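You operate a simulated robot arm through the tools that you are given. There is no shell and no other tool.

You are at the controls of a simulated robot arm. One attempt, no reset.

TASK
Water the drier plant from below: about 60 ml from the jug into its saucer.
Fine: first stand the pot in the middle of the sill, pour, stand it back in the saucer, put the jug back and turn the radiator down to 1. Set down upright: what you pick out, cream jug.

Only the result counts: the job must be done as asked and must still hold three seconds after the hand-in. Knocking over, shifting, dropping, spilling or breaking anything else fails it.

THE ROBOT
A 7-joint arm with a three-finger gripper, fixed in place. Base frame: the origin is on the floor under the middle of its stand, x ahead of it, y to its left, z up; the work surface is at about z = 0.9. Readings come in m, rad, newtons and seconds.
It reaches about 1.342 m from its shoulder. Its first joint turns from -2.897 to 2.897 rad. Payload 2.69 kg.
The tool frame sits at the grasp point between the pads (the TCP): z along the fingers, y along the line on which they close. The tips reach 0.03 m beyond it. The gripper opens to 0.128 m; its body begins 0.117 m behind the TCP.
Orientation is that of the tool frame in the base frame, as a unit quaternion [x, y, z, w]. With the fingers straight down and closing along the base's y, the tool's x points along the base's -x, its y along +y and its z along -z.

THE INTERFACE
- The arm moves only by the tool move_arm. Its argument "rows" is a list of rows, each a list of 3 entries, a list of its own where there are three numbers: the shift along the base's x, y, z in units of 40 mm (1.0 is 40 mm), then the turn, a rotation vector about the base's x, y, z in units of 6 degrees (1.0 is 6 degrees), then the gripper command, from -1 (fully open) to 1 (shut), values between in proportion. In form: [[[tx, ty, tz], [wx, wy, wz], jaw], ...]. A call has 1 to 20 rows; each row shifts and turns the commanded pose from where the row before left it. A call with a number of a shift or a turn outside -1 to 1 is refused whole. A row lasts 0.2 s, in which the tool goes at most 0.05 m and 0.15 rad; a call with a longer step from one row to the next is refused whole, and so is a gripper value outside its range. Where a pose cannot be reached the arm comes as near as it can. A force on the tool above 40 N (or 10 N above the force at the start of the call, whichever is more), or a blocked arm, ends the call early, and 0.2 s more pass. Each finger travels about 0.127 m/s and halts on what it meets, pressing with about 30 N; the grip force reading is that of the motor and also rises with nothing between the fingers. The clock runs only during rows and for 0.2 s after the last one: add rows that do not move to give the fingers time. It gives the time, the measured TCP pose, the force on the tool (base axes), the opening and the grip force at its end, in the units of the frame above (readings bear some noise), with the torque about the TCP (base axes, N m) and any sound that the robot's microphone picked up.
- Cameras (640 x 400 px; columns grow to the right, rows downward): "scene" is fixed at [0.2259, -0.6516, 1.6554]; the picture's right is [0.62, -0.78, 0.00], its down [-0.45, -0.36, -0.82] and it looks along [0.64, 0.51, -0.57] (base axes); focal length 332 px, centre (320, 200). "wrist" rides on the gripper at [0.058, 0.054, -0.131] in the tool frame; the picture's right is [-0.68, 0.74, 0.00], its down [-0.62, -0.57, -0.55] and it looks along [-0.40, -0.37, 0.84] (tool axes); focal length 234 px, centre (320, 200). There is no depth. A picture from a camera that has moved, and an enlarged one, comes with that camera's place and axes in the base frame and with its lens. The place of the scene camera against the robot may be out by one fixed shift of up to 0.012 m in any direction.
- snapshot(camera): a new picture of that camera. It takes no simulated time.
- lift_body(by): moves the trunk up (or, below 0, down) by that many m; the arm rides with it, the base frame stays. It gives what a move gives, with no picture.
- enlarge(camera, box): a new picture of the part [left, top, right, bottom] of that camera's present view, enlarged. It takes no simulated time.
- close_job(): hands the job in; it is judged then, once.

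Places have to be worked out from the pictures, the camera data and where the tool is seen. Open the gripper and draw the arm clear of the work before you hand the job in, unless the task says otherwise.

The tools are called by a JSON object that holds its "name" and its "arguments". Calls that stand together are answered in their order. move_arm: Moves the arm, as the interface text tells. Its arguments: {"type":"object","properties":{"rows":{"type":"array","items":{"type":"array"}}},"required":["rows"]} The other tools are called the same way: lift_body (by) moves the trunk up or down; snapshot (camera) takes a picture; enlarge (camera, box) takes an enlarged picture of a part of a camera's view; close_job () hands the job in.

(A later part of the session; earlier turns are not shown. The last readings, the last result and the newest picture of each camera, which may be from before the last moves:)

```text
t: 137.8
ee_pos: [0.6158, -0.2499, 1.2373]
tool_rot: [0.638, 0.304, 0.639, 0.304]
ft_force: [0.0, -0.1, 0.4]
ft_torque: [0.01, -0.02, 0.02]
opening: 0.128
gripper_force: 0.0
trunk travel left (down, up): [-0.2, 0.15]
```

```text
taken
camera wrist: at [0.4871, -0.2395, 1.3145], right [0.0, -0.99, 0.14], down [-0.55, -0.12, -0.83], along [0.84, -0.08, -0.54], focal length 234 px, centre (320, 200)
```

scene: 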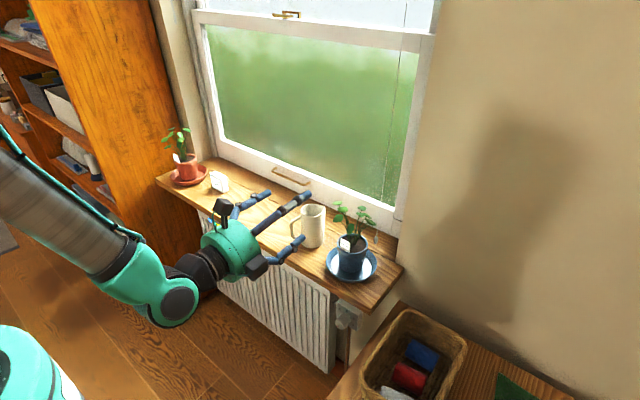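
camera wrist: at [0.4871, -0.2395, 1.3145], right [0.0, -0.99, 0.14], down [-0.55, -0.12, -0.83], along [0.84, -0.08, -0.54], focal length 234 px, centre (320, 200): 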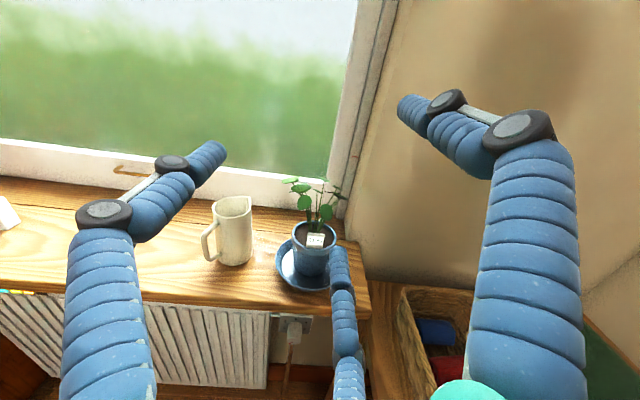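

The roll worked and the wrist camera now looks forward upright. I use this new view to check the sill between jug and saucer, and to see the knob.

{"name": "enlarge", "arguments": {"camera": "wrist", "box": [200, 180, 350, 300]}}

{"name": "enlarge", "arguments": {"camera": "wrist", "box": [260, 300, 340, 350]}}

```text
3.33 times, centred on (275, 240) of wrist
camera zoom: at [0.4871, -0.2395, 1.3145], right [0.0, -0.99, 0.14], down [-0.55, -0.12, -0.83], along [0.84, -0.08, -0.54], focal length 781 px, centre (470, 67)
```

zoom: 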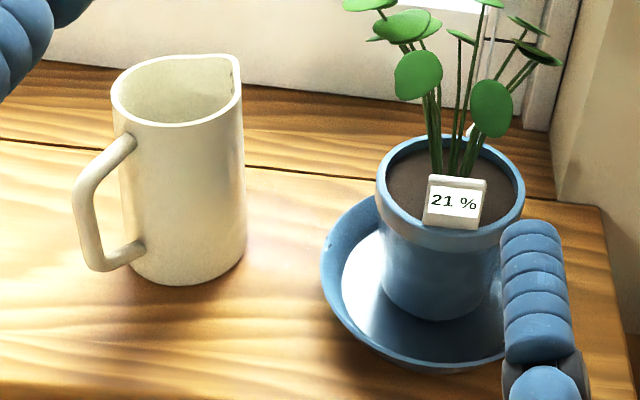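

```text
8.00 times, centred on (300, 325) of wrist
camera zoom: at [0.4871, -0.2395, 1.3145], right [0.0, -0.99, 0.14], down [-0.55, -0.12, -0.83], along [0.84, -0.08, -0.54], focal length 1873 px, centre (480, -800)
```

zoom: 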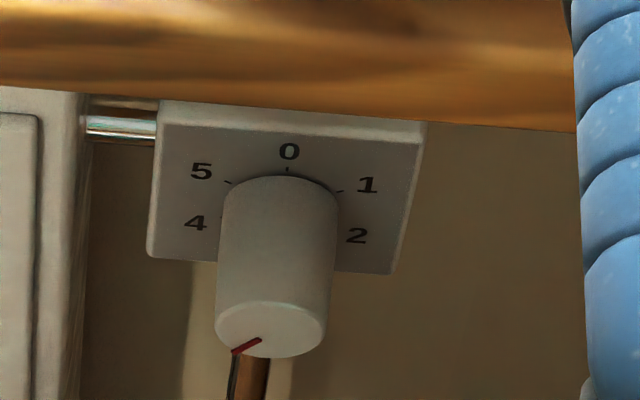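

The view is very clear: mark at about 218°, no wetness visible on the sill from here. I lower the hand in front of the sill (x≈0.62, clear of its edge) toward the knob's height.

{"name": "move_arm", "arguments": {"rows": [[[0, -0.03, -0.6], [0, 0, 0], -1], [[0, -0.03, -0.9], [0, 0, 0], -1], [[0, -0.03, -0.9], [0, 0, 0], -1], [[0, -0.03, -0.9], [0, 0, 0], -1], [[0, -0.03, -0.9], [0, 0, 0], -1], [[0, -0.03, -0.9], [0, 0, 0], -1], [[0, -0.03, -0.9], [0, 0, 0], -1], [[0, -0.03, -0.9], [0, 0, 0], -1], [[0, 0, 0], [0, 0, 0], -1]]}}

{"name": "snapshot", "arguments": {"camera": "scene"}}

{"name": "snapshot", "arguments": {"camera": "wrist"}}

```text
t: 139.8
ee_pos: [0.6185, -0.2612, 0.9601]
tool_rot: [0.638, 0.304, 0.639, 0.304]
ft_force: [0.1, -0.1, -0.3]
ft_torque: [0.02, -0.02, 0.03]
opening: 0.1281
gripper_force: 0.1
trunk travel left (down, up): [-0.2, 0.15]
```

```text
taken
```

scene: 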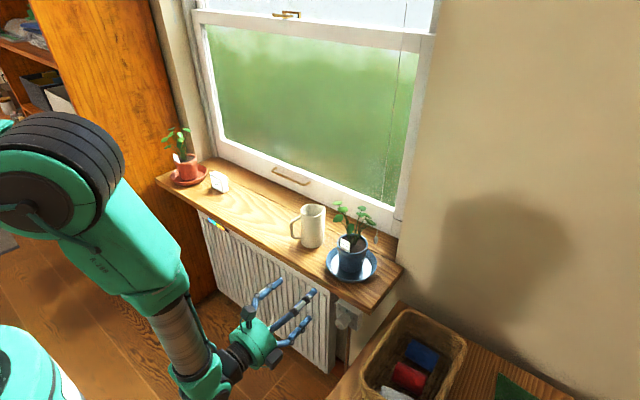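

```text
taken
camera wrist: at [0.4881, -0.2507, 1.0363], right [0.0, -0.99, 0.15], down [-0.55, -0.12, -0.83], along [0.84, -0.08, -0.54], focal length 234 px, centre (320, 200)
```

wrist: 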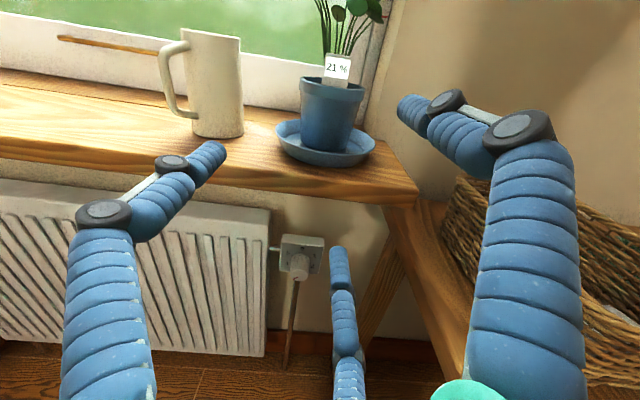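

Good clear view of the valve, the table edge and the basket. I zoom on the knob for a better fix.

{"name": "enlarge", "arguments": {"camera": "wrist", "box": [260, 220, 340, 290]}}

{"name": "enlarge", "arguments": {"camera": "wrist", "box": [230, 130, 470, 400]}}

```text
5.71 times, centred on (300, 255) of wrist
camera zoom: at [0.4881, -0.2507, 1.0363], right [0.0, -0.99, 0.15], down [-0.55, -0.12, -0.83], along [0.84, -0.08, -0.54], focal length 1338 px, centre (434, -114)
```

zoom: 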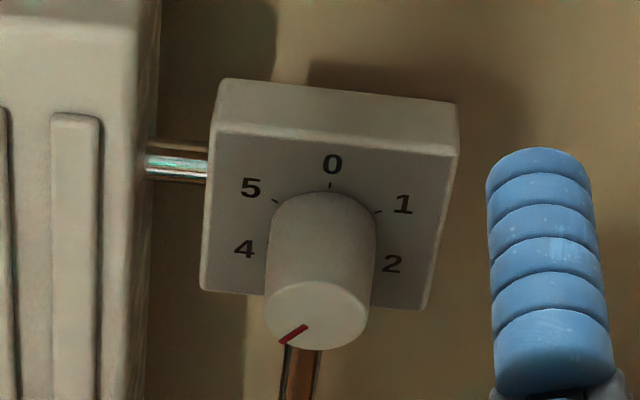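

```text
1.48 times, centred on (350, 265) of wrist
camera zoom: at [0.4881, -0.2507, 1.0363], right [0.0, -0.99, 0.15], down [-0.55, -0.12, -0.83], along [0.84, -0.08, -0.54], focal length 347 px, centre (276, 104)
```

zoom: 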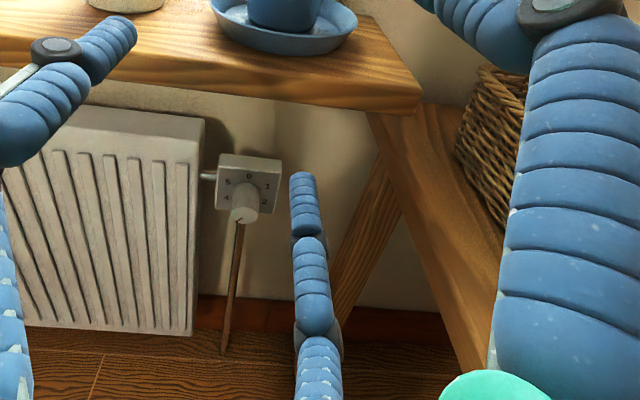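

The two wrist views agree on the knob face centre at (0.8205,-0.2655,0.628) with radius ≈0.020 and the box front at x≈0.865. I partly close the gripper to about 77 mm and lower to that height, still at x≈0.62.

{"name": "move_arm", "arguments": {"rows": [[[0, -0.01, -0.5], [0, 0, 0], -0.2], [[0, -0.01, -0.9], [0, 0, 0], -0.2], [[0, -0.01, -0.9], [0, 0, 0], -0.2], [[0, -0.01, -0.9], [0, 0, 0], -0.2], [[0, -0.01, -0.9], [0, 0, 0], -0.2], [[0, -0.01, -0.9], [0, 0, 0], -0.2], [[0, -0.01, -0.9], [0, 0, 0], -0.2], [[0, -0.01, -0.9], [0, 0, 0], -0.2], [[0, -0.01, -0.9], [0, 0, 0], -0.2], [[0, 0, -0.545], [0, 0, 0], -0.2], [[0, 0, 0], [0, 0, 0], -0.2]]}}

{"name": "snapshot", "arguments": {"camera": "scene"}}

{"name": "snapshot", "arguments": {"camera": "wrist"}}

```text
t: 142.2
ee_pos: [0.6164, -0.261, 0.6281]
tool_rot: [0.638, 0.305, 0.639, 0.303]
ft_force: [0.6, -0.4, -0.4]
ft_torque: [0.06, -0.02, 0.0]
opening: 0.0766
gripper_force: 0.1
trunk travel left (down, up): [-0.2, 0.15]
```

```text
taken
```

scene: 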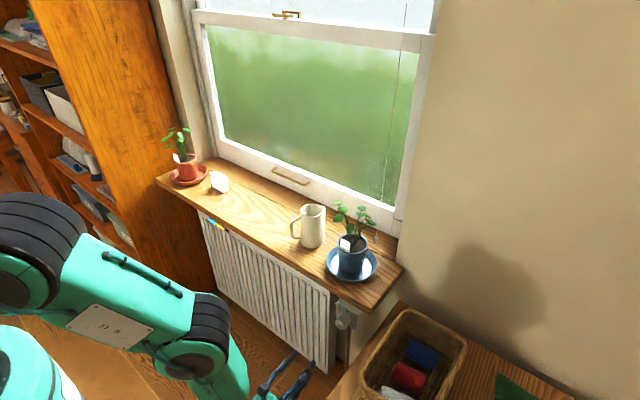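

```text
taken
camera wrist: at [0.4866, -0.2511, 0.7049], right [0.0, -0.99, 0.15], down [-0.55, -0.12, -0.83], along [0.84, -0.08, -0.54], focal length 234 px, centre (320, 200)
```

wrist: 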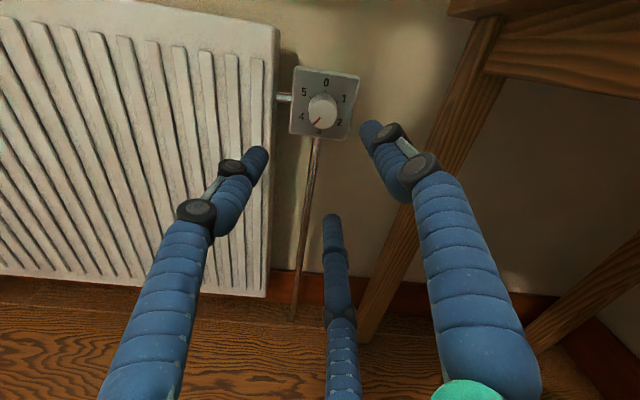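

Nicely lined up in front of the knob. I zoom to read the pointer square-on and refine the offset.

{"name": "enlarge", "arguments": {"camera": "wrist", "box": [280, 60, 370, 150]}}

```text
4.44 times, centred on (325, 105) of wrist
camera zoom: at [0.4866, -0.2511, 0.7049], right [0.0, -0.99, 0.15], down [-0.55, -0.12, -0.83], along [0.84, -0.08, -0.54], focal length 1041 px, centre (298, 622)
```

zoom: 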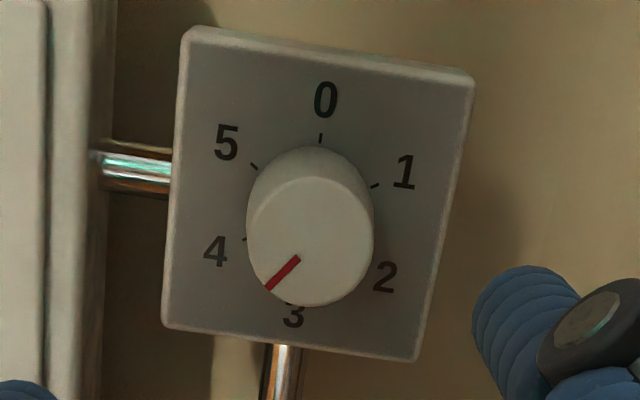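

The mark sits between 3 and 4 at about 216°, so I need about -156°. The face centre is (0.819,-0.2656,0.630); I correct by (-3.5,+3.9) mm and approach until the tips are just short of the knob.

{"name": "move_arm", "arguments": {"rows": [[[0.5, -0.0875, 0.0975], [0, 0, 0], -0.2], [[0.8, 0, 0], [0, 0, 0], -0.2], [[0.8, 0, 0], [0, 0, 0], -0.2], [[0.8, 0, 0], [0, 0, 0], -0.2], [[0.6, 0, 0], [0, 0, 0], -0.2], [[0.3, 0, 0], [0, 0, 0], -0.2], [[0, 0, 0], [0, 0, 0], -0.2]]}}

{"name": "snapshot", "arguments": {"camera": "wrist"}}

{"name": "snapshot", "arguments": {"camera": "scene"}}

```text
t: 143.8
ee_pos: [0.7695, -0.265, 0.6348]
tool_rot: [0.639, 0.305, 0.639, 0.302]
ft_force: [0.1, -0.1, 1.3]
ft_torque: [-0.01, -0.02, -0.02]
opening: 0.0769
gripper_force: 0.1
trunk travel left (down, up): [-0.2, 0.15]
```

```text
taken
camera wrist: at [0.64, -0.2548, 0.7119], right [0.0, -0.99, 0.15], down [-0.55, -0.12, -0.83], along [0.84, -0.08, -0.54], focal length 234 px, centre (320, 200)
```

wrist: 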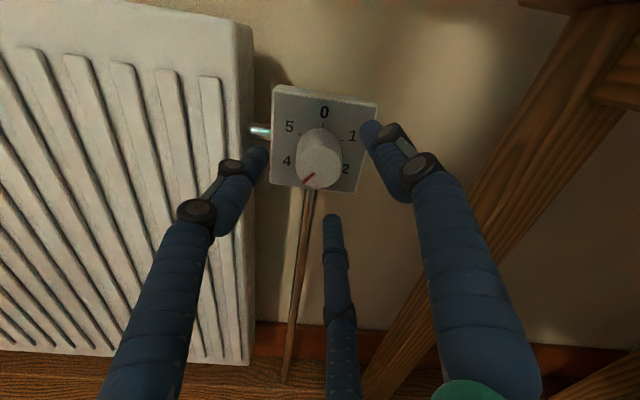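

```text
taken
```

scene: 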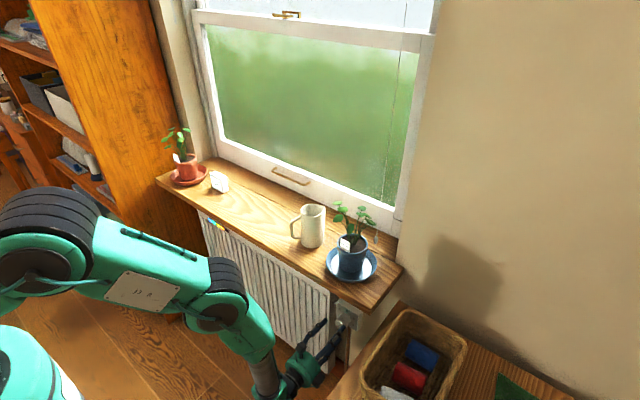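

I zoom to verify the alignment of the knob with the tool axis before going over it.

{"name": "enlarge", "arguments": {"camera": "wrist", "box": [265, 80, 395, 210]}}

```text
3.08 times, centred on (330, 145) of wrist
camera zoom: at [0.64, -0.2548, 0.7119], right [0.0, -0.99, 0.15], down [-0.55, -0.12, -0.83], along [0.84, -0.08, -0.54], focal length 720 px, centre (289, 369)
```

zoom: 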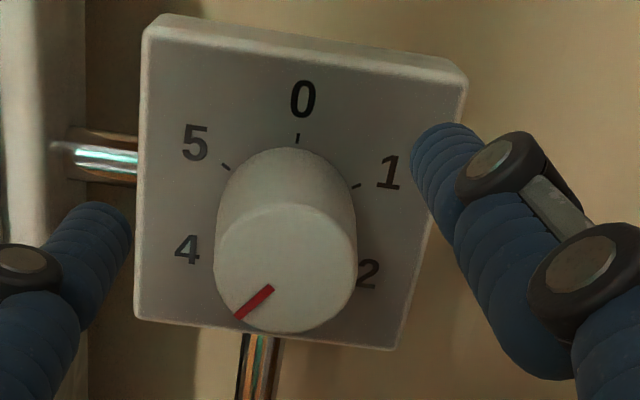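

The knob axis is about 3.7 mm below the tool axis; I correct that and advance 52 mm so the fingertips surround the knob, stopping about a centimetre short of the box.

{"name": "move_arm", "arguments": {"rows": [[[0, 0, -0.09], [0, 0, 0], -0.2], [[0.25, 0, 0], [0, 0, 0], -0.2], [[0.25, 0, 0], [0, 0, 0], -0.2], [[0.25, 0, 0], [0, 0, 0], -0.2], [[0.25, 0, 0], [0, 0, 0], -0.2], [[0.25, 0, 0], [0, 0, 0], -0.2], [[0.05, 0, 0], [0, 0, 0], -0.2], [[0, 0, 0], [0, 0, 0], -0.2]]}}

{"name": "snapshot", "arguments": {"camera": "wrist"}}

{"name": "enlarge", "arguments": {"camera": "wrist", "box": [240, 90, 420, 270]}}

```text
t: 145.6
ee_pos: [0.8213, -0.2677, 0.6316]
tool_rot: [0.638, 0.305, 0.639, 0.303]
ft_force: [-0.7, 0.4, 0.7]
ft_torque: [0.03, -0.01, 0.0]
opening: 0.0768
gripper_force: 0.1
trunk travel left (down, up): [-0.2, 0.15]
```

```text
taken
camera wrist: at [0.6914, -0.2569, 0.7088], right [0.0, -0.99, 0.15], down [-0.55, -0.12, -0.83], along [0.84, -0.08, -0.54], focal length 234 px, centre (320, 200)
```

wrist: 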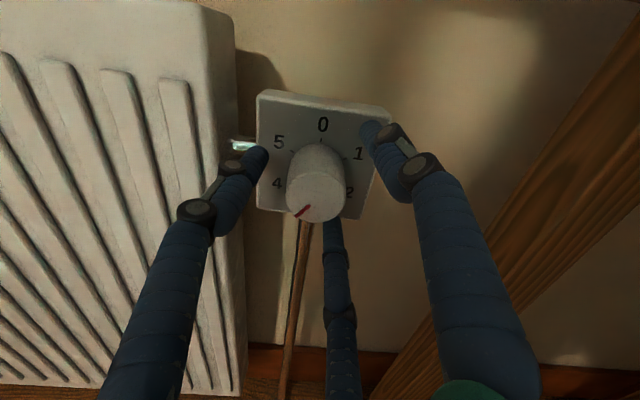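

```text
2.22 times, centred on (330, 180) of wrist
camera zoom: at [0.6914, -0.2569, 0.7088], right [0.0, -0.99, 0.15], down [-0.55, -0.12, -0.83], along [0.84, -0.08, -0.54], focal length 520 px, centre (298, 244)
```

zoom: 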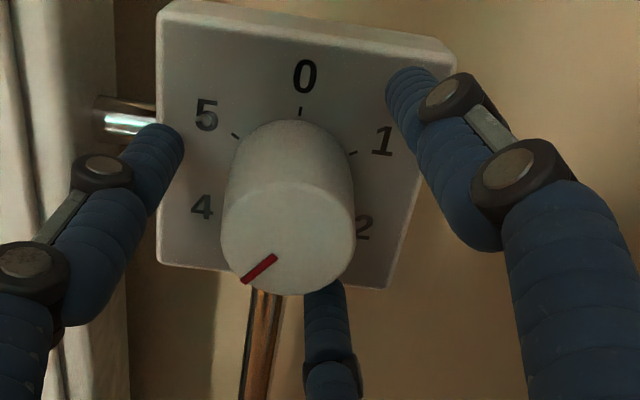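

The fingers surround the knob; lateral error is about 2.4 mm in y. I correct it and close on the knob.

{"name": "move_arm", "arguments": {"rows": [[[0, 0.06, 0], [0, 0, 0], -0.2], [[0, 0, 0], [0, 0, 0], 0.2], [[0, 0, 0], [0, 0, 0], 0.6], [[0, 0, 0], [0, 0, 0], 1], [[0, 0, 0], [0, 0, 0], 1]]}}

{"name": "enlarge", "arguments": {"camera": "wrist", "box": [240, 90, 420, 270]}}

```text
t: 146.8
ee_pos: [0.821, -0.2655, 0.6313]
tool_rot: [0.639, 0.305, 0.638, 0.303]
ft_force: [3.3, -5.2, -11.6]
ft_torque: [-0.02, 0.41, -0.2]
opening: 0.0402
gripper_force: 44.5
trunk travel left (down, up): [-0.2, 0.15]
```

```text
2.22 times, centred on (330, 180) of wrist
camera zoom: at [0.6913, -0.2546, 0.7078], right [0.0, -0.99, 0.15], down [-0.55, -0.12, -0.83], along [0.84, -0.08, -0.54], focal length 520 px, centre (298, 244)
```

zoom: 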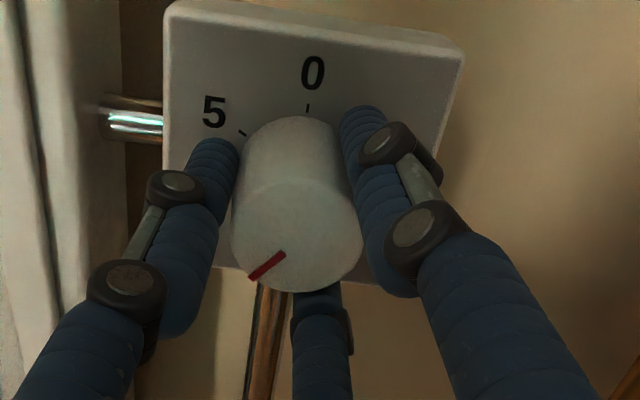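

Gripped at 40 mm with a small sideways load, so the hand sits a touch high. I ease down 1.2 mm and start turning, -24° first.

{"name": "move_arm", "arguments": {"rows": [[[0, -0.012, -0.03], [0, 0, 0], 1], [[0, 0, 0], [0, 0, 0], 1]]}}

{"name": "move_arm", "arguments": {"rows": [[[0, 0, 0], [-0.5, 0, 0], 1], [[0, 0, 0], [-0.7, 0, 0], 1], [[0, 0, 0], [-0.7, 0, 0], 1], [[0, 0, 0], [-0.7, 0, 0], 1], [[0, 0, 0], [-0.7, 0, 0], 1], [[0, 0, 0], [-0.7, 0, 0], 1], [[0, 0, 0], [0, 0, 0], 1]]}}

{"name": "enlarge", "arguments": {"camera": "wrist", "box": [240, 90, 420, 270]}}

```text
t: 147.4
ee_pos: [0.8195, -0.2649, 0.6309]
tool_rot: [0.638, 0.304, 0.639, 0.304]
ft_force: [-10.3, -3.6, -3.1]
ft_torque: [0.03, 0.06, -0.11]
opening: 0.0404
gripper_force: 44.7
trunk travel left (down, up): [-0.2, 0.15]
```

```text
t: 149.0
ee_pos: [0.8212, -0.2643, 0.6308]
tool_rot: [0.561, 0.43, 0.561, 0.432]
ft_force: [-28.2, -18.0, 6.2]
ft_torque: [-0.02, -0.23, -0.68]
opening: 0.0403
gripper_force: 45.3
trunk travel left (down, up): [-0.2, 0.15]
```

```text
2.22 times, centred on (330, 180) of wrist
camera zoom: at [0.6912, -0.2233, 0.6958], right [0.0, -0.84, 0.54], down [-0.55, -0.45, -0.71], along [0.84, -0.29, -0.46], focal length 520 px, centre (298, 244)
```

zoom: 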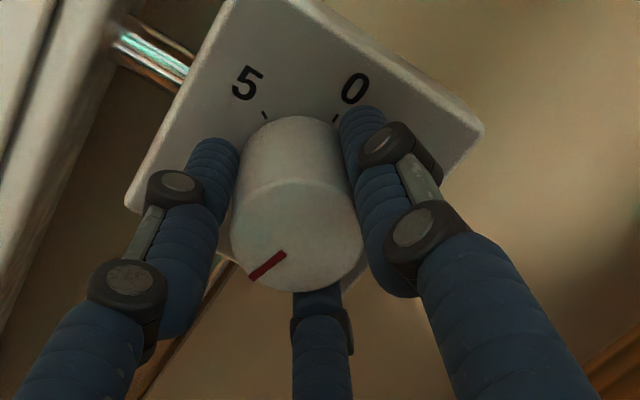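

The knob turns with the hand (the mark stays fixed in the hand's view). I relax the built-up side loads by about 1 mm and continue.

{"name": "move_arm", "arguments": {"rows": [[[-0.03, -0.025, 0.008], [0, 0, 0], 1], [[0, 0, 0], [0, 0, 0], 1]]}}

{"name": "move_arm", "arguments": {"rows": [[[0, 0, 0], [-0.7, 0, 0], 1], [[0, 0, 0], [-0.7, 0, 0], 1], [[0, 0, 0], [-0.7, 0, 0], 1], [[0, 0, 0], [-0.7, 0, 0], 1], [[0, 0, 0], [-0.7, 0, 0], 1], [[0, 0, 0], [0, 0, 0], 1]]}}

```text
t: 149.6
ee_pos: [0.8219, -0.265, 0.6313]
tool_rot: [0.561, 0.431, 0.562, 0.43]
ft_force: [-4.1, -4.3, -3.6]
ft_torque: [0.01, 0.19, -0.11]
opening: 0.0406
gripper_force: 44.3
trunk travel left (down, up): [-0.2, 0.15]
```

```text
t: 151.0
ee_pos: [0.8212, -0.2644, 0.6306]
tool_rot: [0.472, 0.527, 0.473, 0.525]
ft_force: [28.4, 16.3, -9.0]
ft_torque: [0.02, 0.35, 0.52]
opening: 0.0405
gripper_force: 45.5
trunk travel left (down, up): [-0.2, 0.15]
```

The load swings with the arm's small tracking errors, about 20 N per mm. I relax it again and go on with the turn.

{"name": "move_arm", "arguments": {"rows": [[[0.035, 0.028, -0.012], [0, 0, 0], 1], [[0, 0, 0], [0, 0, 0], 1]]}}

{"name": "move_arm", "arguments": {"rows": [[[0, 0, 0], [-0.7, 0, 0], 1], [[0, 0, 0], [-0.7, 0, 0], 1], [[0, 0, 0], [-0.7, 0, 0], 1], [[0, 0, 0], [-0.7, 0, 0], 1], [[0, 0, 0], [0, 0, 0], 1]]}}

{"name": "enlarge", "arguments": {"camera": "wrist", "box": [240, 90, 420, 270]}}

```text
t: 151.6
ee_pos: [0.8205, -0.2647, 0.6298]
tool_rot: [0.473, 0.526, 0.473, 0.526]
ft_force: [11.9, 11.5, 1.7]
ft_torque: [0.03, -0.22, 0.39]
opening: 0.0403
gripper_force: 45.1
trunk travel left (down, up): [-0.2, 0.15]
```

```text
t: 152.8
ee_pos: [0.821, -0.266, 0.6305]
tool_rot: [0.392, 0.589, 0.391, 0.589]
ft_force: [10.2, -5.5, 1.0]
ft_torque: [-0.02, 0.1, -0.26]
opening: 0.0402
gripper_force: 44.9
trunk travel left (down, up): [-0.2, 0.15]
```

```text
2.22 times, centred on (330, 180) of wrist
camera zoom: at [0.6912, -0.191, 0.656], right [0.0, -0.34, 0.94], down [-0.55, -0.79, -0.28], along [0.84, -0.52, -0.19], focal length 520 px, centre (298, 244)
```

zoom: 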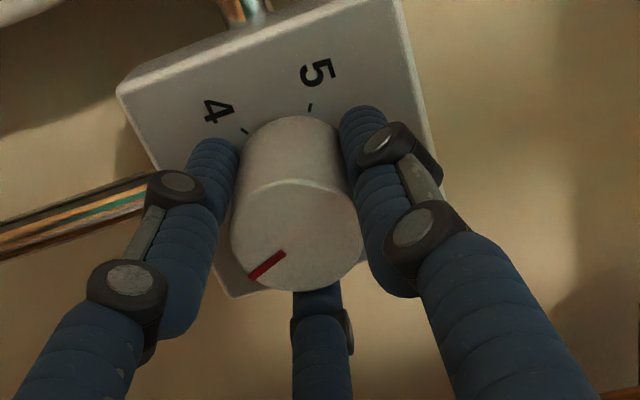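

The knob has followed 62° so far. I continue in chunks, relaxing loads in between.

{"name": "move_arm", "arguments": {"rows": [[[0.012, -0.01, 0], [-0.7, 0, 0], 1], [[0, 0, 0], [-0.7, 0, 0], 1], [[0, 0, 0], [-0.7, 0, 0], 1], [[0, 0, 0], [-0.7, 0, 0], 1], [[0, 0, 0], [0, 0, 0], 1]]}}

{"name": "move_arm", "arguments": {"rows": [[[0, 0, 0], [0, 0, 0], 1]]}}

```text
t: 154.0
ee_pos: [0.8222, -0.2654, 0.6304]
tool_rot: [0.302, 0.64, 0.301, 0.64]
ft_force: [-24.5, -15.6, 12.9]
ft_torque: [0.0, -0.41, -0.52]
opening: 0.0405
gripper_force: 45.0
trunk travel left (down, up): [-0.2, 0.15]
```

```text
t: 154.4
ee_pos: [0.8218, -0.2651, 0.631]
tool_rot: [0.301, 0.64, 0.302, 0.639]
ft_force: [-30.1, -15.6, 12.6]
ft_torque: [0.0, -0.41, -0.62]
opening: 0.0405
gripper_force: 44.6
trunk travel left (down, up): [-0.2, 0.15]
```

I relax the load again (about -1.3, -1.1, +0.9 mm) and carry on.

{"name": "move_arm", "arguments": {"rows": [[[-0.034, -0.028, 0.022], [0, 0, 0], 1], [[0, 0, 0], [0, 0, 0], 1]]}}

{"name": "move_arm", "arguments": {"rows": [[[0, 0, 0], [-0.7, 0, 0], 1], [[0, 0, 0], [-0.7, 0, 0], 1], [[0, 0, 0], [-0.7, 0, 0], 1], [[0, 0, 0], [-0.7, 0, 0], 1], [[0, 0, 0], [0, 0, 0], 1]]}}

{"name": "snapshot", "arguments": {"camera": "scene"}}

```text
t: 155.0
ee_pos: [0.8205, -0.2645, 0.6293]
tool_rot: [0.3, 0.641, 0.302, 0.638]
ft_force: [2.0, 1.3, -4.0]
ft_torque: [0.02, 0.23, 0.11]
opening: 0.0404
gripper_force: 45.3
trunk travel left (down, up): [-0.2, 0.15]
```

```text
t: 156.2
ee_pos: [0.8215, -0.2646, 0.6307]
tool_rot: [0.204, 0.678, 0.205, 0.675]
ft_force: [22.1, 21.7, -11.3]
ft_torque: [0.01, 0.42, 0.72]
opening: 0.0403
gripper_force: 45.0
trunk travel left (down, up): [-0.2, 0.15]
```

```text
taken
```

scene: 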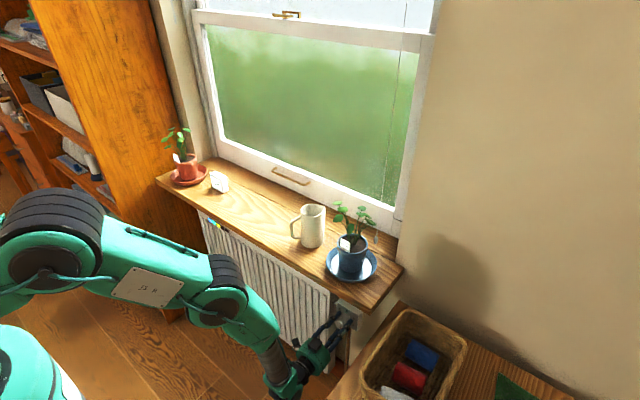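

At 95° now; everything on the sill is undisturbed. I relax the load and continue.

{"name": "move_arm", "arguments": {"rows": [[[0.027, 0.034, -0.018], [0, 0, 0], 1], [[0, 0, 0], [0, 0, 0], 1]]}}

{"name": "move_arm", "arguments": {"rows": [[[0, 0, 0], [-0.7, 0, 0], 1], [[0, 0, 0], [-0.7, 0, 0], 1], [[0, 0, 0], [-0.7, 0, 0], 1], [[0, 0, 0], [-0.7, 0, 0], 1], [[0, 0, 0], [0, 0, 0], 1]]}}

{"name": "enlarge", "arguments": {"camera": "wrist", "box": [240, 90, 420, 270]}}

```text
t: 156.8
ee_pos: [0.8211, -0.265, 0.6305]
tool_rot: [0.206, 0.677, 0.204, 0.676]
ft_force: [8.9, 8.9, -6.2]
ft_torque: [0.0, 0.16, 0.28]
opening: 0.0406
gripper_force: 45.1
trunk travel left (down, up): [-0.2, 0.15]
```

```text
t: 158.0
ee_pos: [0.8194, -0.2652, 0.6313]
tool_rot: [0.103, 0.7, 0.102, 0.699]
ft_force: [-6.3, -3.5, -4.8]
ft_torque: [0.02, 0.14, -0.17]
opening: 0.0406
gripper_force: 44.5
trunk travel left (down, up): [-0.2, 0.15]
```

```text
2.22 times, centred on (330, 180) of wrist
camera zoom: at [0.691, -0.1972, 0.5888], right [0.0, 0.51, 0.86], down [-0.55, -0.72, 0.43], along [0.84, -0.47, 0.28], focal length 520 px, centre (298, 244)
```

zoom: 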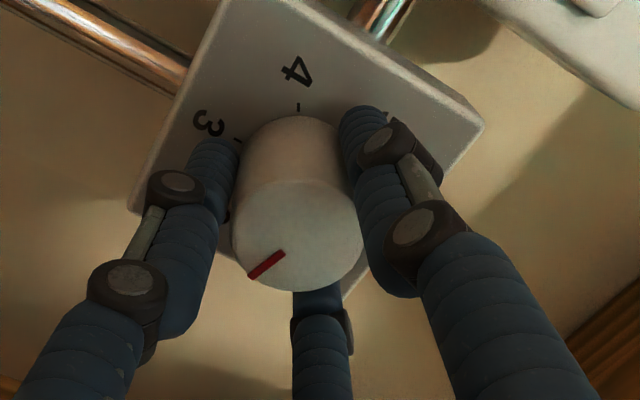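

112° done, the knob still follows. About 44° remain; I go on.

{"name": "move_arm", "arguments": {"rows": [[[-0.005, 0, -0.005], [-0.7, 0, 0], 1], [[0, 0, 0], [-0.7, 0, 0], 1], [[0, 0, 0], [-0.7, 0, 0], 1], [[0, 0, 0], [-0.7, 0, 0], 1], [[0, 0, 0], [0, 0, 0], 1]]}}

{"name": "move_arm", "arguments": {"rows": [[[0, 0, 0], [0, 0, 0], 1]]}}

```text
t: 159.2
ee_pos: [0.821, -0.2651, 0.6304]
tool_rot: [0.0, 0.707, 0.0, 0.707]
ft_force: [-4.4, -3.5, 5.8]
ft_torque: [0.0, -0.06, -0.22]
opening: 0.0403
gripper_force: 44.9
trunk travel left (down, up): [-0.2, 0.15]
```

```text
t: 159.6
ee_pos: [0.8201, -0.2646, 0.6305]
tool_rot: [0.002, 0.708, 0.0, 0.706]
ft_force: [-5.4, -5.1, 6.3]
ft_torque: [0.01, -0.22, -0.09]
opening: 0.0402
gripper_force: 44.8
trunk travel left (down, up): [-0.2, 0.15]
```

129° done with low loads. I continue with another 17° and then the rest.

{"name": "move_arm", "arguments": {"rows": [[[0, 0, 0.006], [-0.7, 0, 0], 1], [[0, 0, 0], [-0.7, 0, 0], 1], [[0, 0, 0], [-0.7, 0, 0], 1], [[0, 0, 0], [-0.7, 0, 0], 1], [[0, 0, 0], [0, 0, 0], 1]]}}

{"name": "move_arm", "arguments": {"rows": [[[0, 0, 0], [0, 0, 0], 1]]}}

{"name": "snapshot", "arguments": {"camera": "wrist"}}

```text
t: 160.8
ee_pos: [0.8206, -0.2662, 0.6301]
tool_rot: [-0.025, 0.707, -0.02, 0.706]
ft_force: [-15.1, 8.5, 9.1]
ft_torque: [0.01, -0.42, 0.4]
opening: 0.0404
gripper_force: 44.5
out of reach, approached as far as the arm can: row 2, 3, 4
trunk travel left (down, up): [-0.2, 0.15]
```

```text
t: 161.2
ee_pos: [0.8203, -0.2649, 0.6295]
tool_rot: [-0.025, 0.707, -0.021, 0.706]
ft_force: [-14.9, 11.9, 9.0]
ft_torque: [-0.01, -0.31, 0.39]
opening: 0.0402
gripper_force: 44.6
trunk travel left (down, up): [-0.2, 0.15]
```

```text
taken
camera wrist: at [0.6904, -0.2167, 0.5672], right [0.0, 0.78, 0.63], down [-0.54, -0.53, 0.65], along [0.84, -0.34, 0.43], focal length 234 px, centre (320, 200)
```

wrist: 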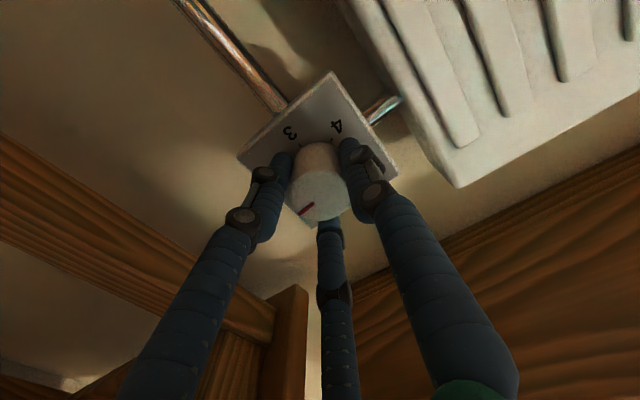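

The wrist has hit its roll limit at about 133° of turn, so the dial is near 1.4. I open the fingers, roll the hand back about 54° around the knob, and will grip again.

{"name": "move_arm", "arguments": {"rows": [[[0, 0, 0], [0, 0, 0], 0.2], [[0, 0, 0], [0, 0, 0], -0.2], [[0, 0, 0], [0, 0, 0], -0.2], [[0, 0, 0], [0, 0, 0], -0.2]]}}

{"name": "enlarge", "arguments": {"camera": "wrist", "box": [230, 70, 420, 240]}}

{"name": "move_arm", "arguments": {"rows": [[[0, 0, 0], [0.9, 0, 0], -0.2], [[0, 0, 0], [0.9, 0, 0], -0.2], [[0, 0, 0], [0.9, 0, 0], -0.2], [[0, 0, 0], [0.9, 0, 0], -0.2], [[0, 0, 0], [0.9, 0, 0], -0.2], [[0, 0, 0], [0.9, 0, 0], -0.2], [[0, 0, 0], [0.9, 0, 0], -0.2], [[0, 0, 0], [0.9, 0, 0], -0.2], [[0, 0, 0], [0.9, 0, 0], -0.2], [[0, 0, 0], [0.9, 0, 0], -0.2], [[0, 0, 0], [0, 0, 0], -0.2]]}}

{"name": "snapshot", "arguments": {"camera": "wrist"}}

{"name": "enlarge", "arguments": {"camera": "wrist", "box": [230, 70, 420, 240]}}

```text
t: 162.2
ee_pos: [0.8218, -0.2657, 0.6308]
tool_rot: [-0.025, 0.707, -0.021, 0.706]
ft_force: [-0.4, 0.4, 0.2]
ft_torque: [0.01, -0.01, 0.05]
opening: 0.077
gripper_force: 0.2
trunk travel left (down, up): [-0.2, 0.15]
```

```text
2.35 times, centred on (325, 155) of wrist
camera zoom: at [0.6912, -0.2174, 0.567], right [0.0, 0.78, 0.63], down [-0.55, -0.53, 0.65], along [0.84, -0.34, 0.43], focal length 551 px, centre (308, 306)
```

zoom: 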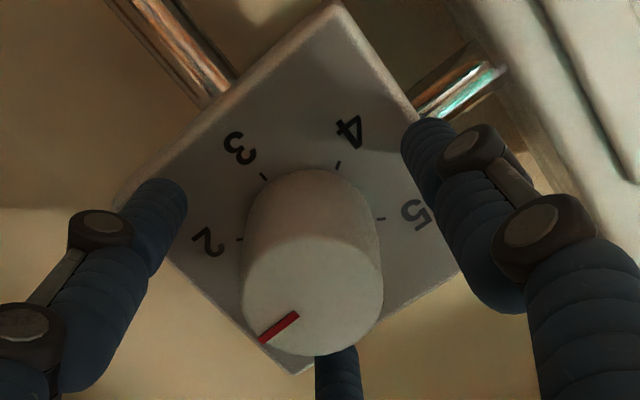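

```text
t: 164.6
ee_pos: [0.8204, -0.2649, 0.6322]
tool_rot: [0.3, 0.64, 0.301, 0.64]
ft_force: [0.0, -0.5, 0.6]
ft_torque: [-0.03, 0.02, 0.01]
opening: 0.0769
gripper_force: 0.0
trunk travel left (down, up): [-0.2, 0.15]
```

```text
taken
camera wrist: at [0.6903, -0.1872, 0.6333], right [0.0, -0.05, 1.0], down [-0.55, -0.84, -0.04], along [0.84, -0.54, -0.03], focal length 234 px, centre (320, 200)
```

wrist: 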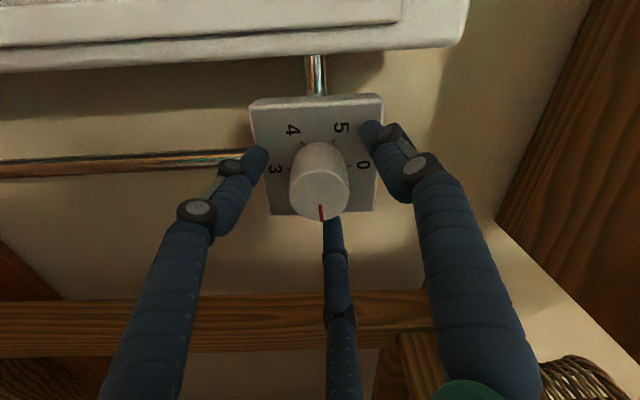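

```text
2.35 times, centred on (325, 155) of wrist
camera zoom: at [0.6903, -0.1872, 0.6333], right [0.0, -0.05, 1.0], down [-0.55, -0.84, -0.04], along [0.84, -0.54, -0.03], focal length 551 px, centre (308, 306)
```

zoom: 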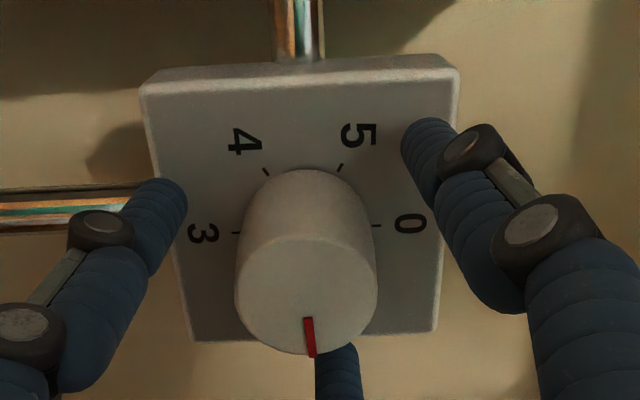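

Now the mark points to about 87° (just past 2 toward 1 on the dial), so roughly 27° remain. The tool axis still matches the knob's, so I grip again and turn -27°.

{"name": "move_arm", "arguments": {"rows": [[[0, 0, 0], [0, 0, 0], 0.2], [[0, 0, 0], [0, 0, 0], 0.6], [[0, 0, 0], [0, 0, 0], 1], [[0, 0, 0], [0, 0, 0], 1]]}}

{"name": "move_arm", "arguments": {"rows": [[[0, 0, 0], [-0.5, 0, 0], 1], [[0, 0, 0], [-0.7, 0, 0], 1], [[0, 0, 0], [-0.7, 0, 0], 1], [[0, 0, 0], [-0.7, 0, 0], 1], [[0, 0, 0], [0, 0, 0], 1]]}}

{"name": "enlarge", "arguments": {"camera": "wrist", "box": [230, 70, 420, 240]}}

```text
t: 165.6
ee_pos: [0.8218, -0.265, 0.6286]
tool_rot: [0.3, 0.64, 0.302, 0.64]
ft_force: [3.0, -0.5, -6.8]
ft_torque: [-0.01, 0.19, -0.04]
opening: 0.0401
gripper_force: 45.6
trunk travel left (down, up): [-0.2, 0.15]
```

```text
t: 166.8
ee_pos: [0.8195, -0.2655, 0.6312]
tool_rot: [0.21, 0.675, 0.212, 0.675]
ft_force: [-1.1, -8.8, -7.9]
ft_torque: [0.02, 0.39, -0.41]
opening: 0.0403
gripper_force: 45.0
trunk travel left (down, up): [-0.2, 0.15]
```

```text
2.35 times, centred on (325, 155) of wrist
camera zoom: at [0.6903, -0.1888, 0.6114], right [0.0, 0.22, 0.98], down [-0.55, -0.82, 0.18], along [0.84, -0.53, 0.12], focal length 551 px, centre (308, 306)
```

zoom: 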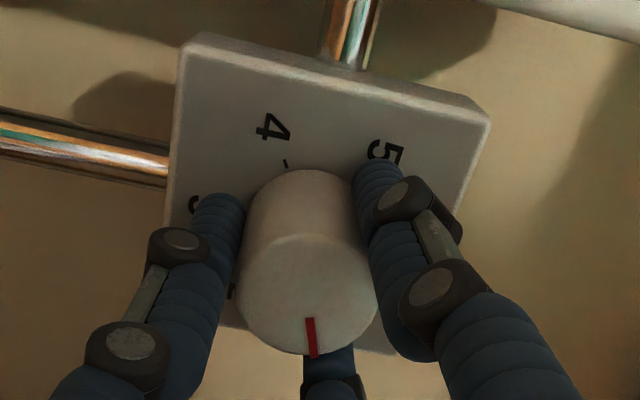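

15.6° done; I turn the remaining 11.4°.

{"name": "move_arm", "arguments": {"rows": [[[0, -0.01, -0.01], [-0.7, 0, 0], 1], [[0, 0, 0], [-0.7, 0, 0], 1], [[0, 0, 0], [-0.5, 0, 0], 1], [[0, 0, 0], [0, 0, 0], 1]]}}

{"name": "move_arm", "arguments": {"rows": [[[0, 0, 0], [0, 0, 0], 0.2], [[0, 0, 0], [0, 0, 0], -0.2], [[0, 0, 0], [0, 0, 0], -0.2], [[0, 0, 0], [0, 0, 0], -0.2]]}}

{"name": "enlarge", "arguments": {"camera": "wrist", "box": [230, 70, 420, 240]}}

```text
t: 167.8
ee_pos: [0.8204, -0.2638, 0.6291]
tool_rot: [0.142, 0.693, 0.144, 0.692]
ft_force: [-27.8, -7.9, 5.2]
ft_torque: [0.03, -0.35, -0.29]
opening: 0.0404
gripper_force: 45.1
trunk travel left (down, up): [-0.2, 0.15]
```

```text
t: 168.8
ee_pos: [0.8218, -0.265, 0.6304]
tool_rot: [0.141, 0.693, 0.144, 0.692]
ft_force: [0.4, -0.1, 0.2]
ft_torque: [-0.02, 0.0, 0.03]
opening: 0.0768
gripper_force: 0.1
trunk travel left (down, up): [-0.2, 0.15]
```

```text
2.35 times, centred on (325, 155) of wrist
camera zoom: at [0.6916, -0.1939, 0.5963], right [0.0, 0.41, 0.91], down [-0.55, -0.77, 0.34], along [0.84, -0.5, 0.22], focal length 551 px, centre (308, 306)
```

zoom: 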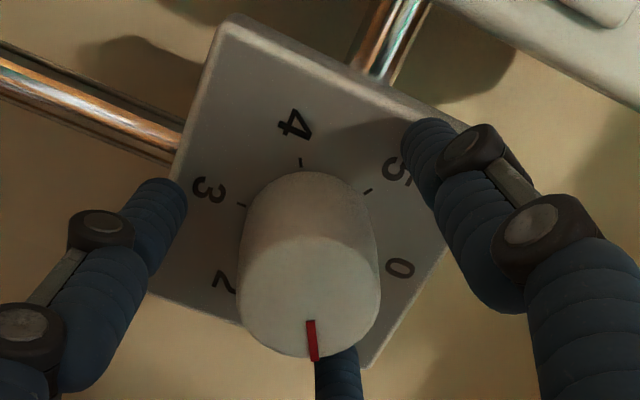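

Released. I back straight off the knob and check the dial with both cameras.

{"name": "move_arm", "arguments": {"rows": [[[-0.3, 0, 0], [0, 0, 0], -0.2], [[-0.5, 0, 0], [0, 0, 0], -0.2], [[-0.8, 0, 0], [0, 0, 0], -0.2], [[-0.9, 0, 0], [0, 0, 0], -0.2], [[-0.9, 0, 0], [0, 0, 0], -0.2], [[-0.9, 0, 0], [0, 0, 0], -0.2], [[0, 0, 0], [0, 0, 0], -0.2]]}}

{"name": "enlarge", "arguments": {"camera": "wrist", "box": [270, 60, 380, 170]}}

{"name": "enlarge", "arguments": {"camera": "scene", "box": [330, 292, 370, 336]}}

{"name": "snapshot", "arguments": {"camera": "wrist"}}

```text
t: 170.4
ee_pos: [0.6493, -0.2619, 0.6285]
tool_rot: [0.14, 0.693, 0.144, 0.692]
ft_force: [0.1, -0.4, 0.6]
ft_torque: [0.0, 0.01, 0.01]
opening: 0.0768
gripper_force: 0.0
trunk travel left (down, up): [-0.2, 0.15]
```

```text
3.64 times, centred on (325, 115) of wrist
camera zoom: at [0.5191, -0.1911, 0.5946], right [0.0, 0.41, 0.91], down [-0.55, -0.77, 0.34], along [0.84, -0.5, 0.22], focal length 852 px, centre (302, 509)
```

zoom: 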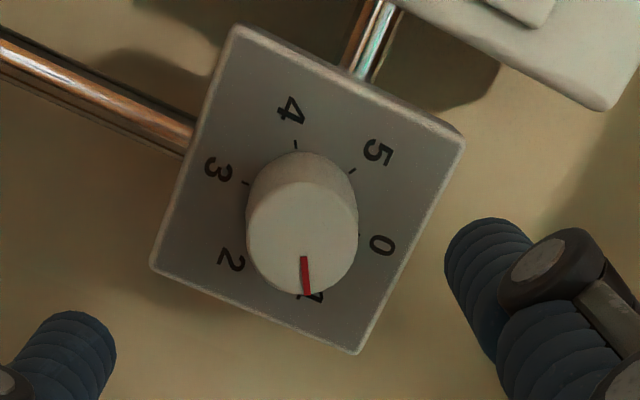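

```text
9.09 times, centred on (350, 314) of scene
camera zoom: at [0.2259, -0.6516, 1.6554], right [0.62, -0.78, 0.0], down [-0.45, -0.36, -0.82], along [0.64, 0.51, -0.57], focal length 3021 px, centre (47, -836)
```

zoom: 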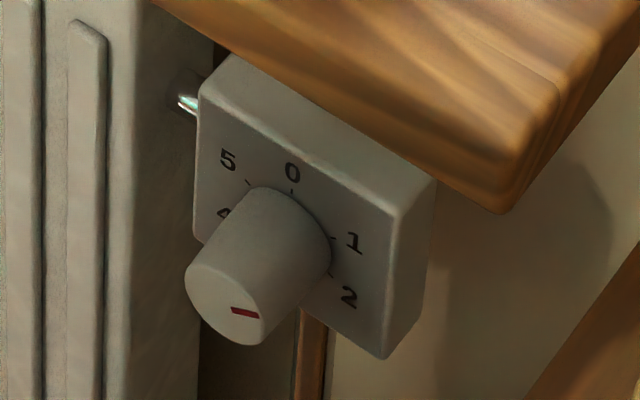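

```text
taken
camera wrist: at [0.5191, -0.1911, 0.5946], right [0.0, 0.41, 0.91], down [-0.55, -0.77, 0.34], along [0.84, -0.5, 0.22], focal length 234 px, centre (320, 200)
```

wrist: 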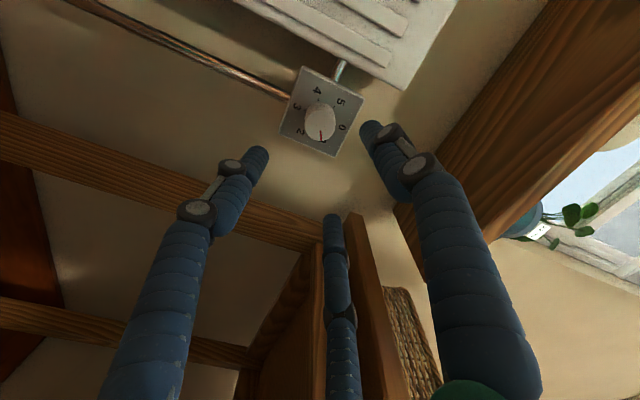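

In the wrist view the mark lies right at "1" (about 58°, i.e. ≈0.97). I zoom in tighter from both cameras to confirm.

{"name": "enlarge", "arguments": {"camera": "wrist", "box": [295, 85, 350, 150]}}

{"name": "enlarge", "arguments": {"camera": "scene", "box": [337, 312, 362, 332]}}

{"name": "enlarge", "arguments": {"camera": "scene", "box": [200, 160, 240, 240]}}

```text
6.15 times, centred on (322, 118) of wrist
camera zoom: at [0.5191, -0.1911, 0.5946], right [0.0, 0.41, 0.91], down [-0.55, -0.77, 0.34], along [0.84, -0.5, 0.22], focal length 1441 px, centre (305, 708)
```

zoom: 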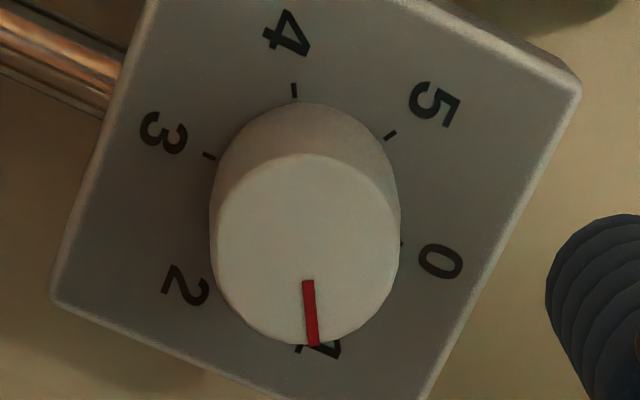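

```text
16.00 times, centred on (350, 322) of scene
camera zoom: at [0.2259, -0.6516, 1.6554], right [0.62, -0.78, 0.0], down [-0.45, -0.36, -0.82], along [0.64, 0.51, -0.57], focal length 5317 px, centre (-152, -1752)
```

zoom: 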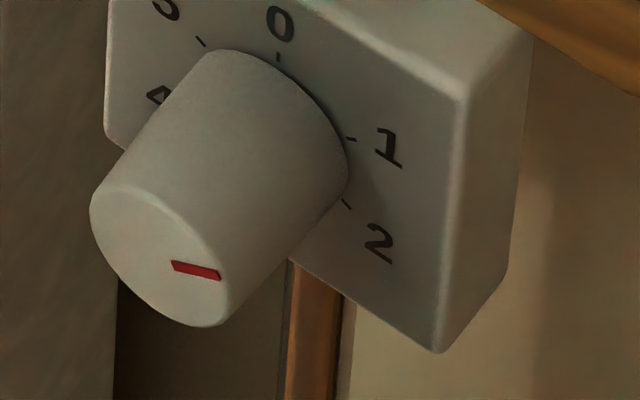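

```text
5.00 times, centred on (220, 200) of scene
camera zoom: at [0.2259, -0.6516, 1.6554], right [0.62, -0.78, 0.0], down [-0.45, -0.36, -0.82], along [0.64, 0.51, -0.57], focal length 1661 px, centre (820, 200)
```

zoom: 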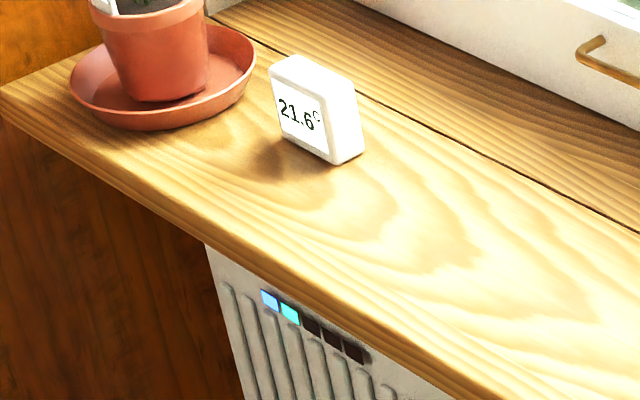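

The mark sits at about 58° (setting ≈ 0.97), and the heat bars and thermometer are already falling. I open the gripper, back away and raise the arm clear, rolling the wrist back toward mid-range.

{"name": "move_arm", "arguments": {"rows": [[[-0.5, 0, 0], [0.8, 0, 0], -0.2], [[-0.5, 0, 0], [0.8, 0, 0], -0.2], [[-0.3, 0, 0], [0.8, 0, 0], -0.2], [[0, 0, 0], [0.8, 0, 0], -0.5], [[0, 0, 0], [0.8, 0, 0], -1], [[0, 0, 0.3], [0.8, 0, 0], -1], [[0, 0, 0.7], [0.8, 0, 0], -1], [[0, 0, 0.9], [0.8, 0, 0], -1], [[0, 0, 0.9], [0.8, 0, 0], -1], [[0, 0, 0.9], [0.8, 0, 0], -1], [[0, 0, 0.9], [0, 0, 0], -1], [[0, 0, 0.9], [0, 0, 0], -1], [[0, 0, 0.9], [0, 0, 0], -1], [[0, 0, 0.9], [0, 0, 0], -1], [[0, 0, 0.9], [0, 0, 0], -1], [[0, 0, 0.9], [0, 0, 0], -1], [[0, 0, 0.9], [0, 0, 0], -1], [[0, 0, 0.9], [0, 0, 0], -1], [[0, 0, 0.9], [0, 0, 0], -1], [[0, 0, 0], [0, 0, 0], -1]]}}

{"name": "snapshot", "arguments": {"camera": "scene"}}

{"name": "snapshot", "arguments": {"camera": "wrist"}}

```text
t: 174.6
ee_pos: [0.5993, -0.2658, 1.1025]
tool_rot: [0.41, 0.574, 0.414, 0.575]
ft_force: [-0.1, 1.7, -0.4]
ft_torque: [0.05, 0.05, 0.0]
opening: 0.1278
gripper_force: 0.0
trunk travel left (down, up): [-0.2, 0.15]
```

```text
taken
```

scene: 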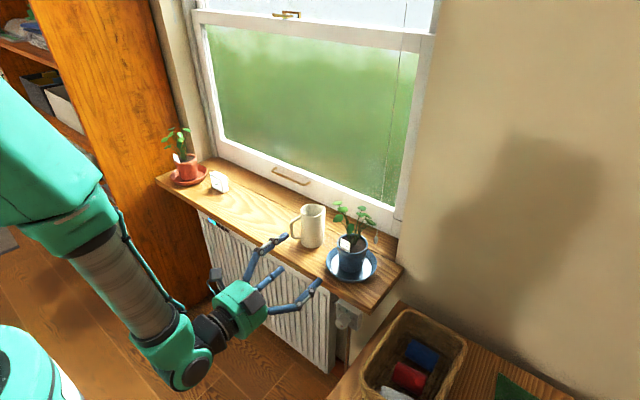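

```text
taken
camera wrist: at [0.4691, -0.1947, 1.1335], right [0.0, -0.4, 0.91], down [-0.55, -0.77, -0.34], along [0.84, -0.5, -0.22], focal length 234 px, centre (320, 200)
```

wrist: 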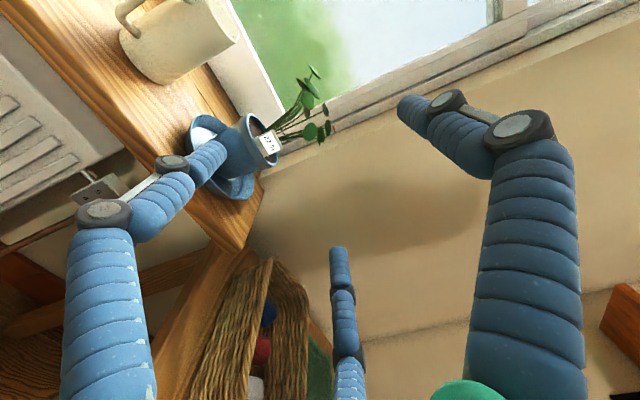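

The arm is up and clear of the sill. I inspect the saucer, jug, pot tag and dial once more.

{"name": "enlarge", "arguments": {"camera": "scene", "box": [285, 190, 405, 310]}}

{"name": "enlarge", "arguments": {"camera": "scene", "box": [320, 225, 390, 285]}}

{"name": "enlarge", "arguments": {"camera": "scene", "box": [330, 292, 370, 336]}}

{"name": "enlarge", "arguments": {"camera": "scene", "box": [140, 120, 260, 240]}}

```text
3.33 times, centred on (345, 250) of scene
camera zoom: at [0.2259, -0.6516, 1.6554], right [0.62, -0.78, 0.0], down [-0.45, -0.36, -0.82], along [0.64, 0.51, -0.57], focal length 1108 px, centre (237, 33)
```

zoom: 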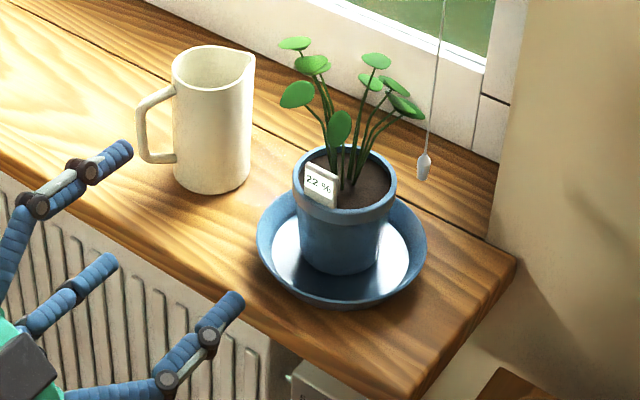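

```text
6.67 times, centred on (355, 255) of scene
camera zoom: at [0.2259, -0.6516, 1.6554], right [0.62, -0.78, 0.0], down [-0.45, -0.36, -0.82], along [0.64, 0.51, -0.57], focal length 2215 px, centre (87, -167)
```

zoom: 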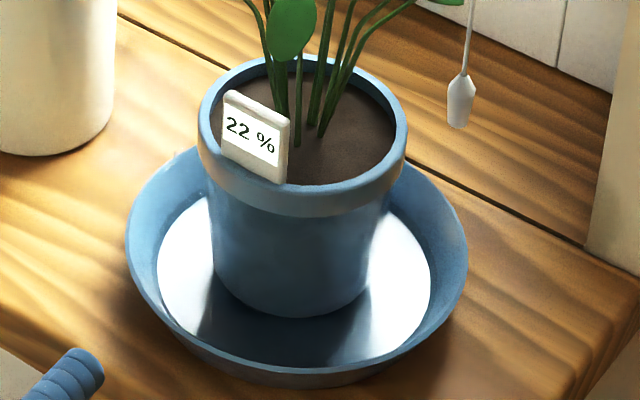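

```text
9.09 times, centred on (350, 314) of scene
camera zoom: at [0.2259, -0.6516, 1.6554], right [0.62, -0.78, 0.0], down [-0.45, -0.36, -0.82], along [0.64, 0.51, -0.57], focal length 3021 px, centre (47, -836)
```

zoom: 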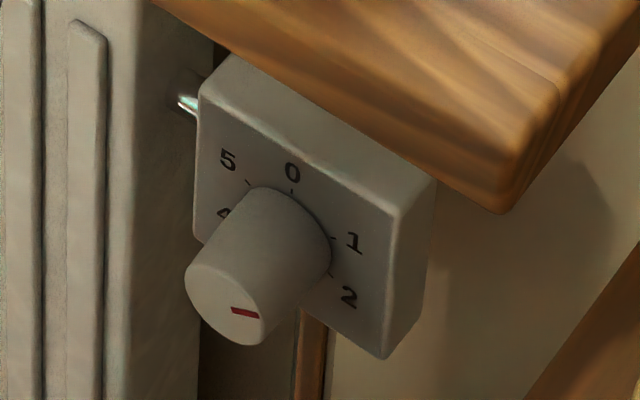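

```text
3.33 times, centred on (200, 180) of scene
camera zoom: at [0.2259, -0.6516, 1.6554], right [0.62, -0.78, 0.0], down [-0.45, -0.36, -0.82], along [0.64, 0.51, -0.57], focal length 1108 px, centre (720, 267)
```

zoom: 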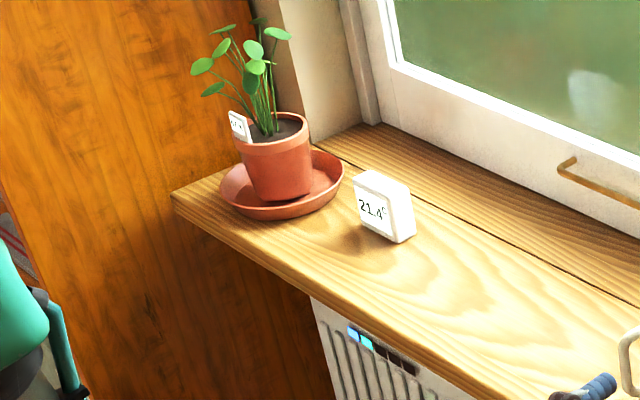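

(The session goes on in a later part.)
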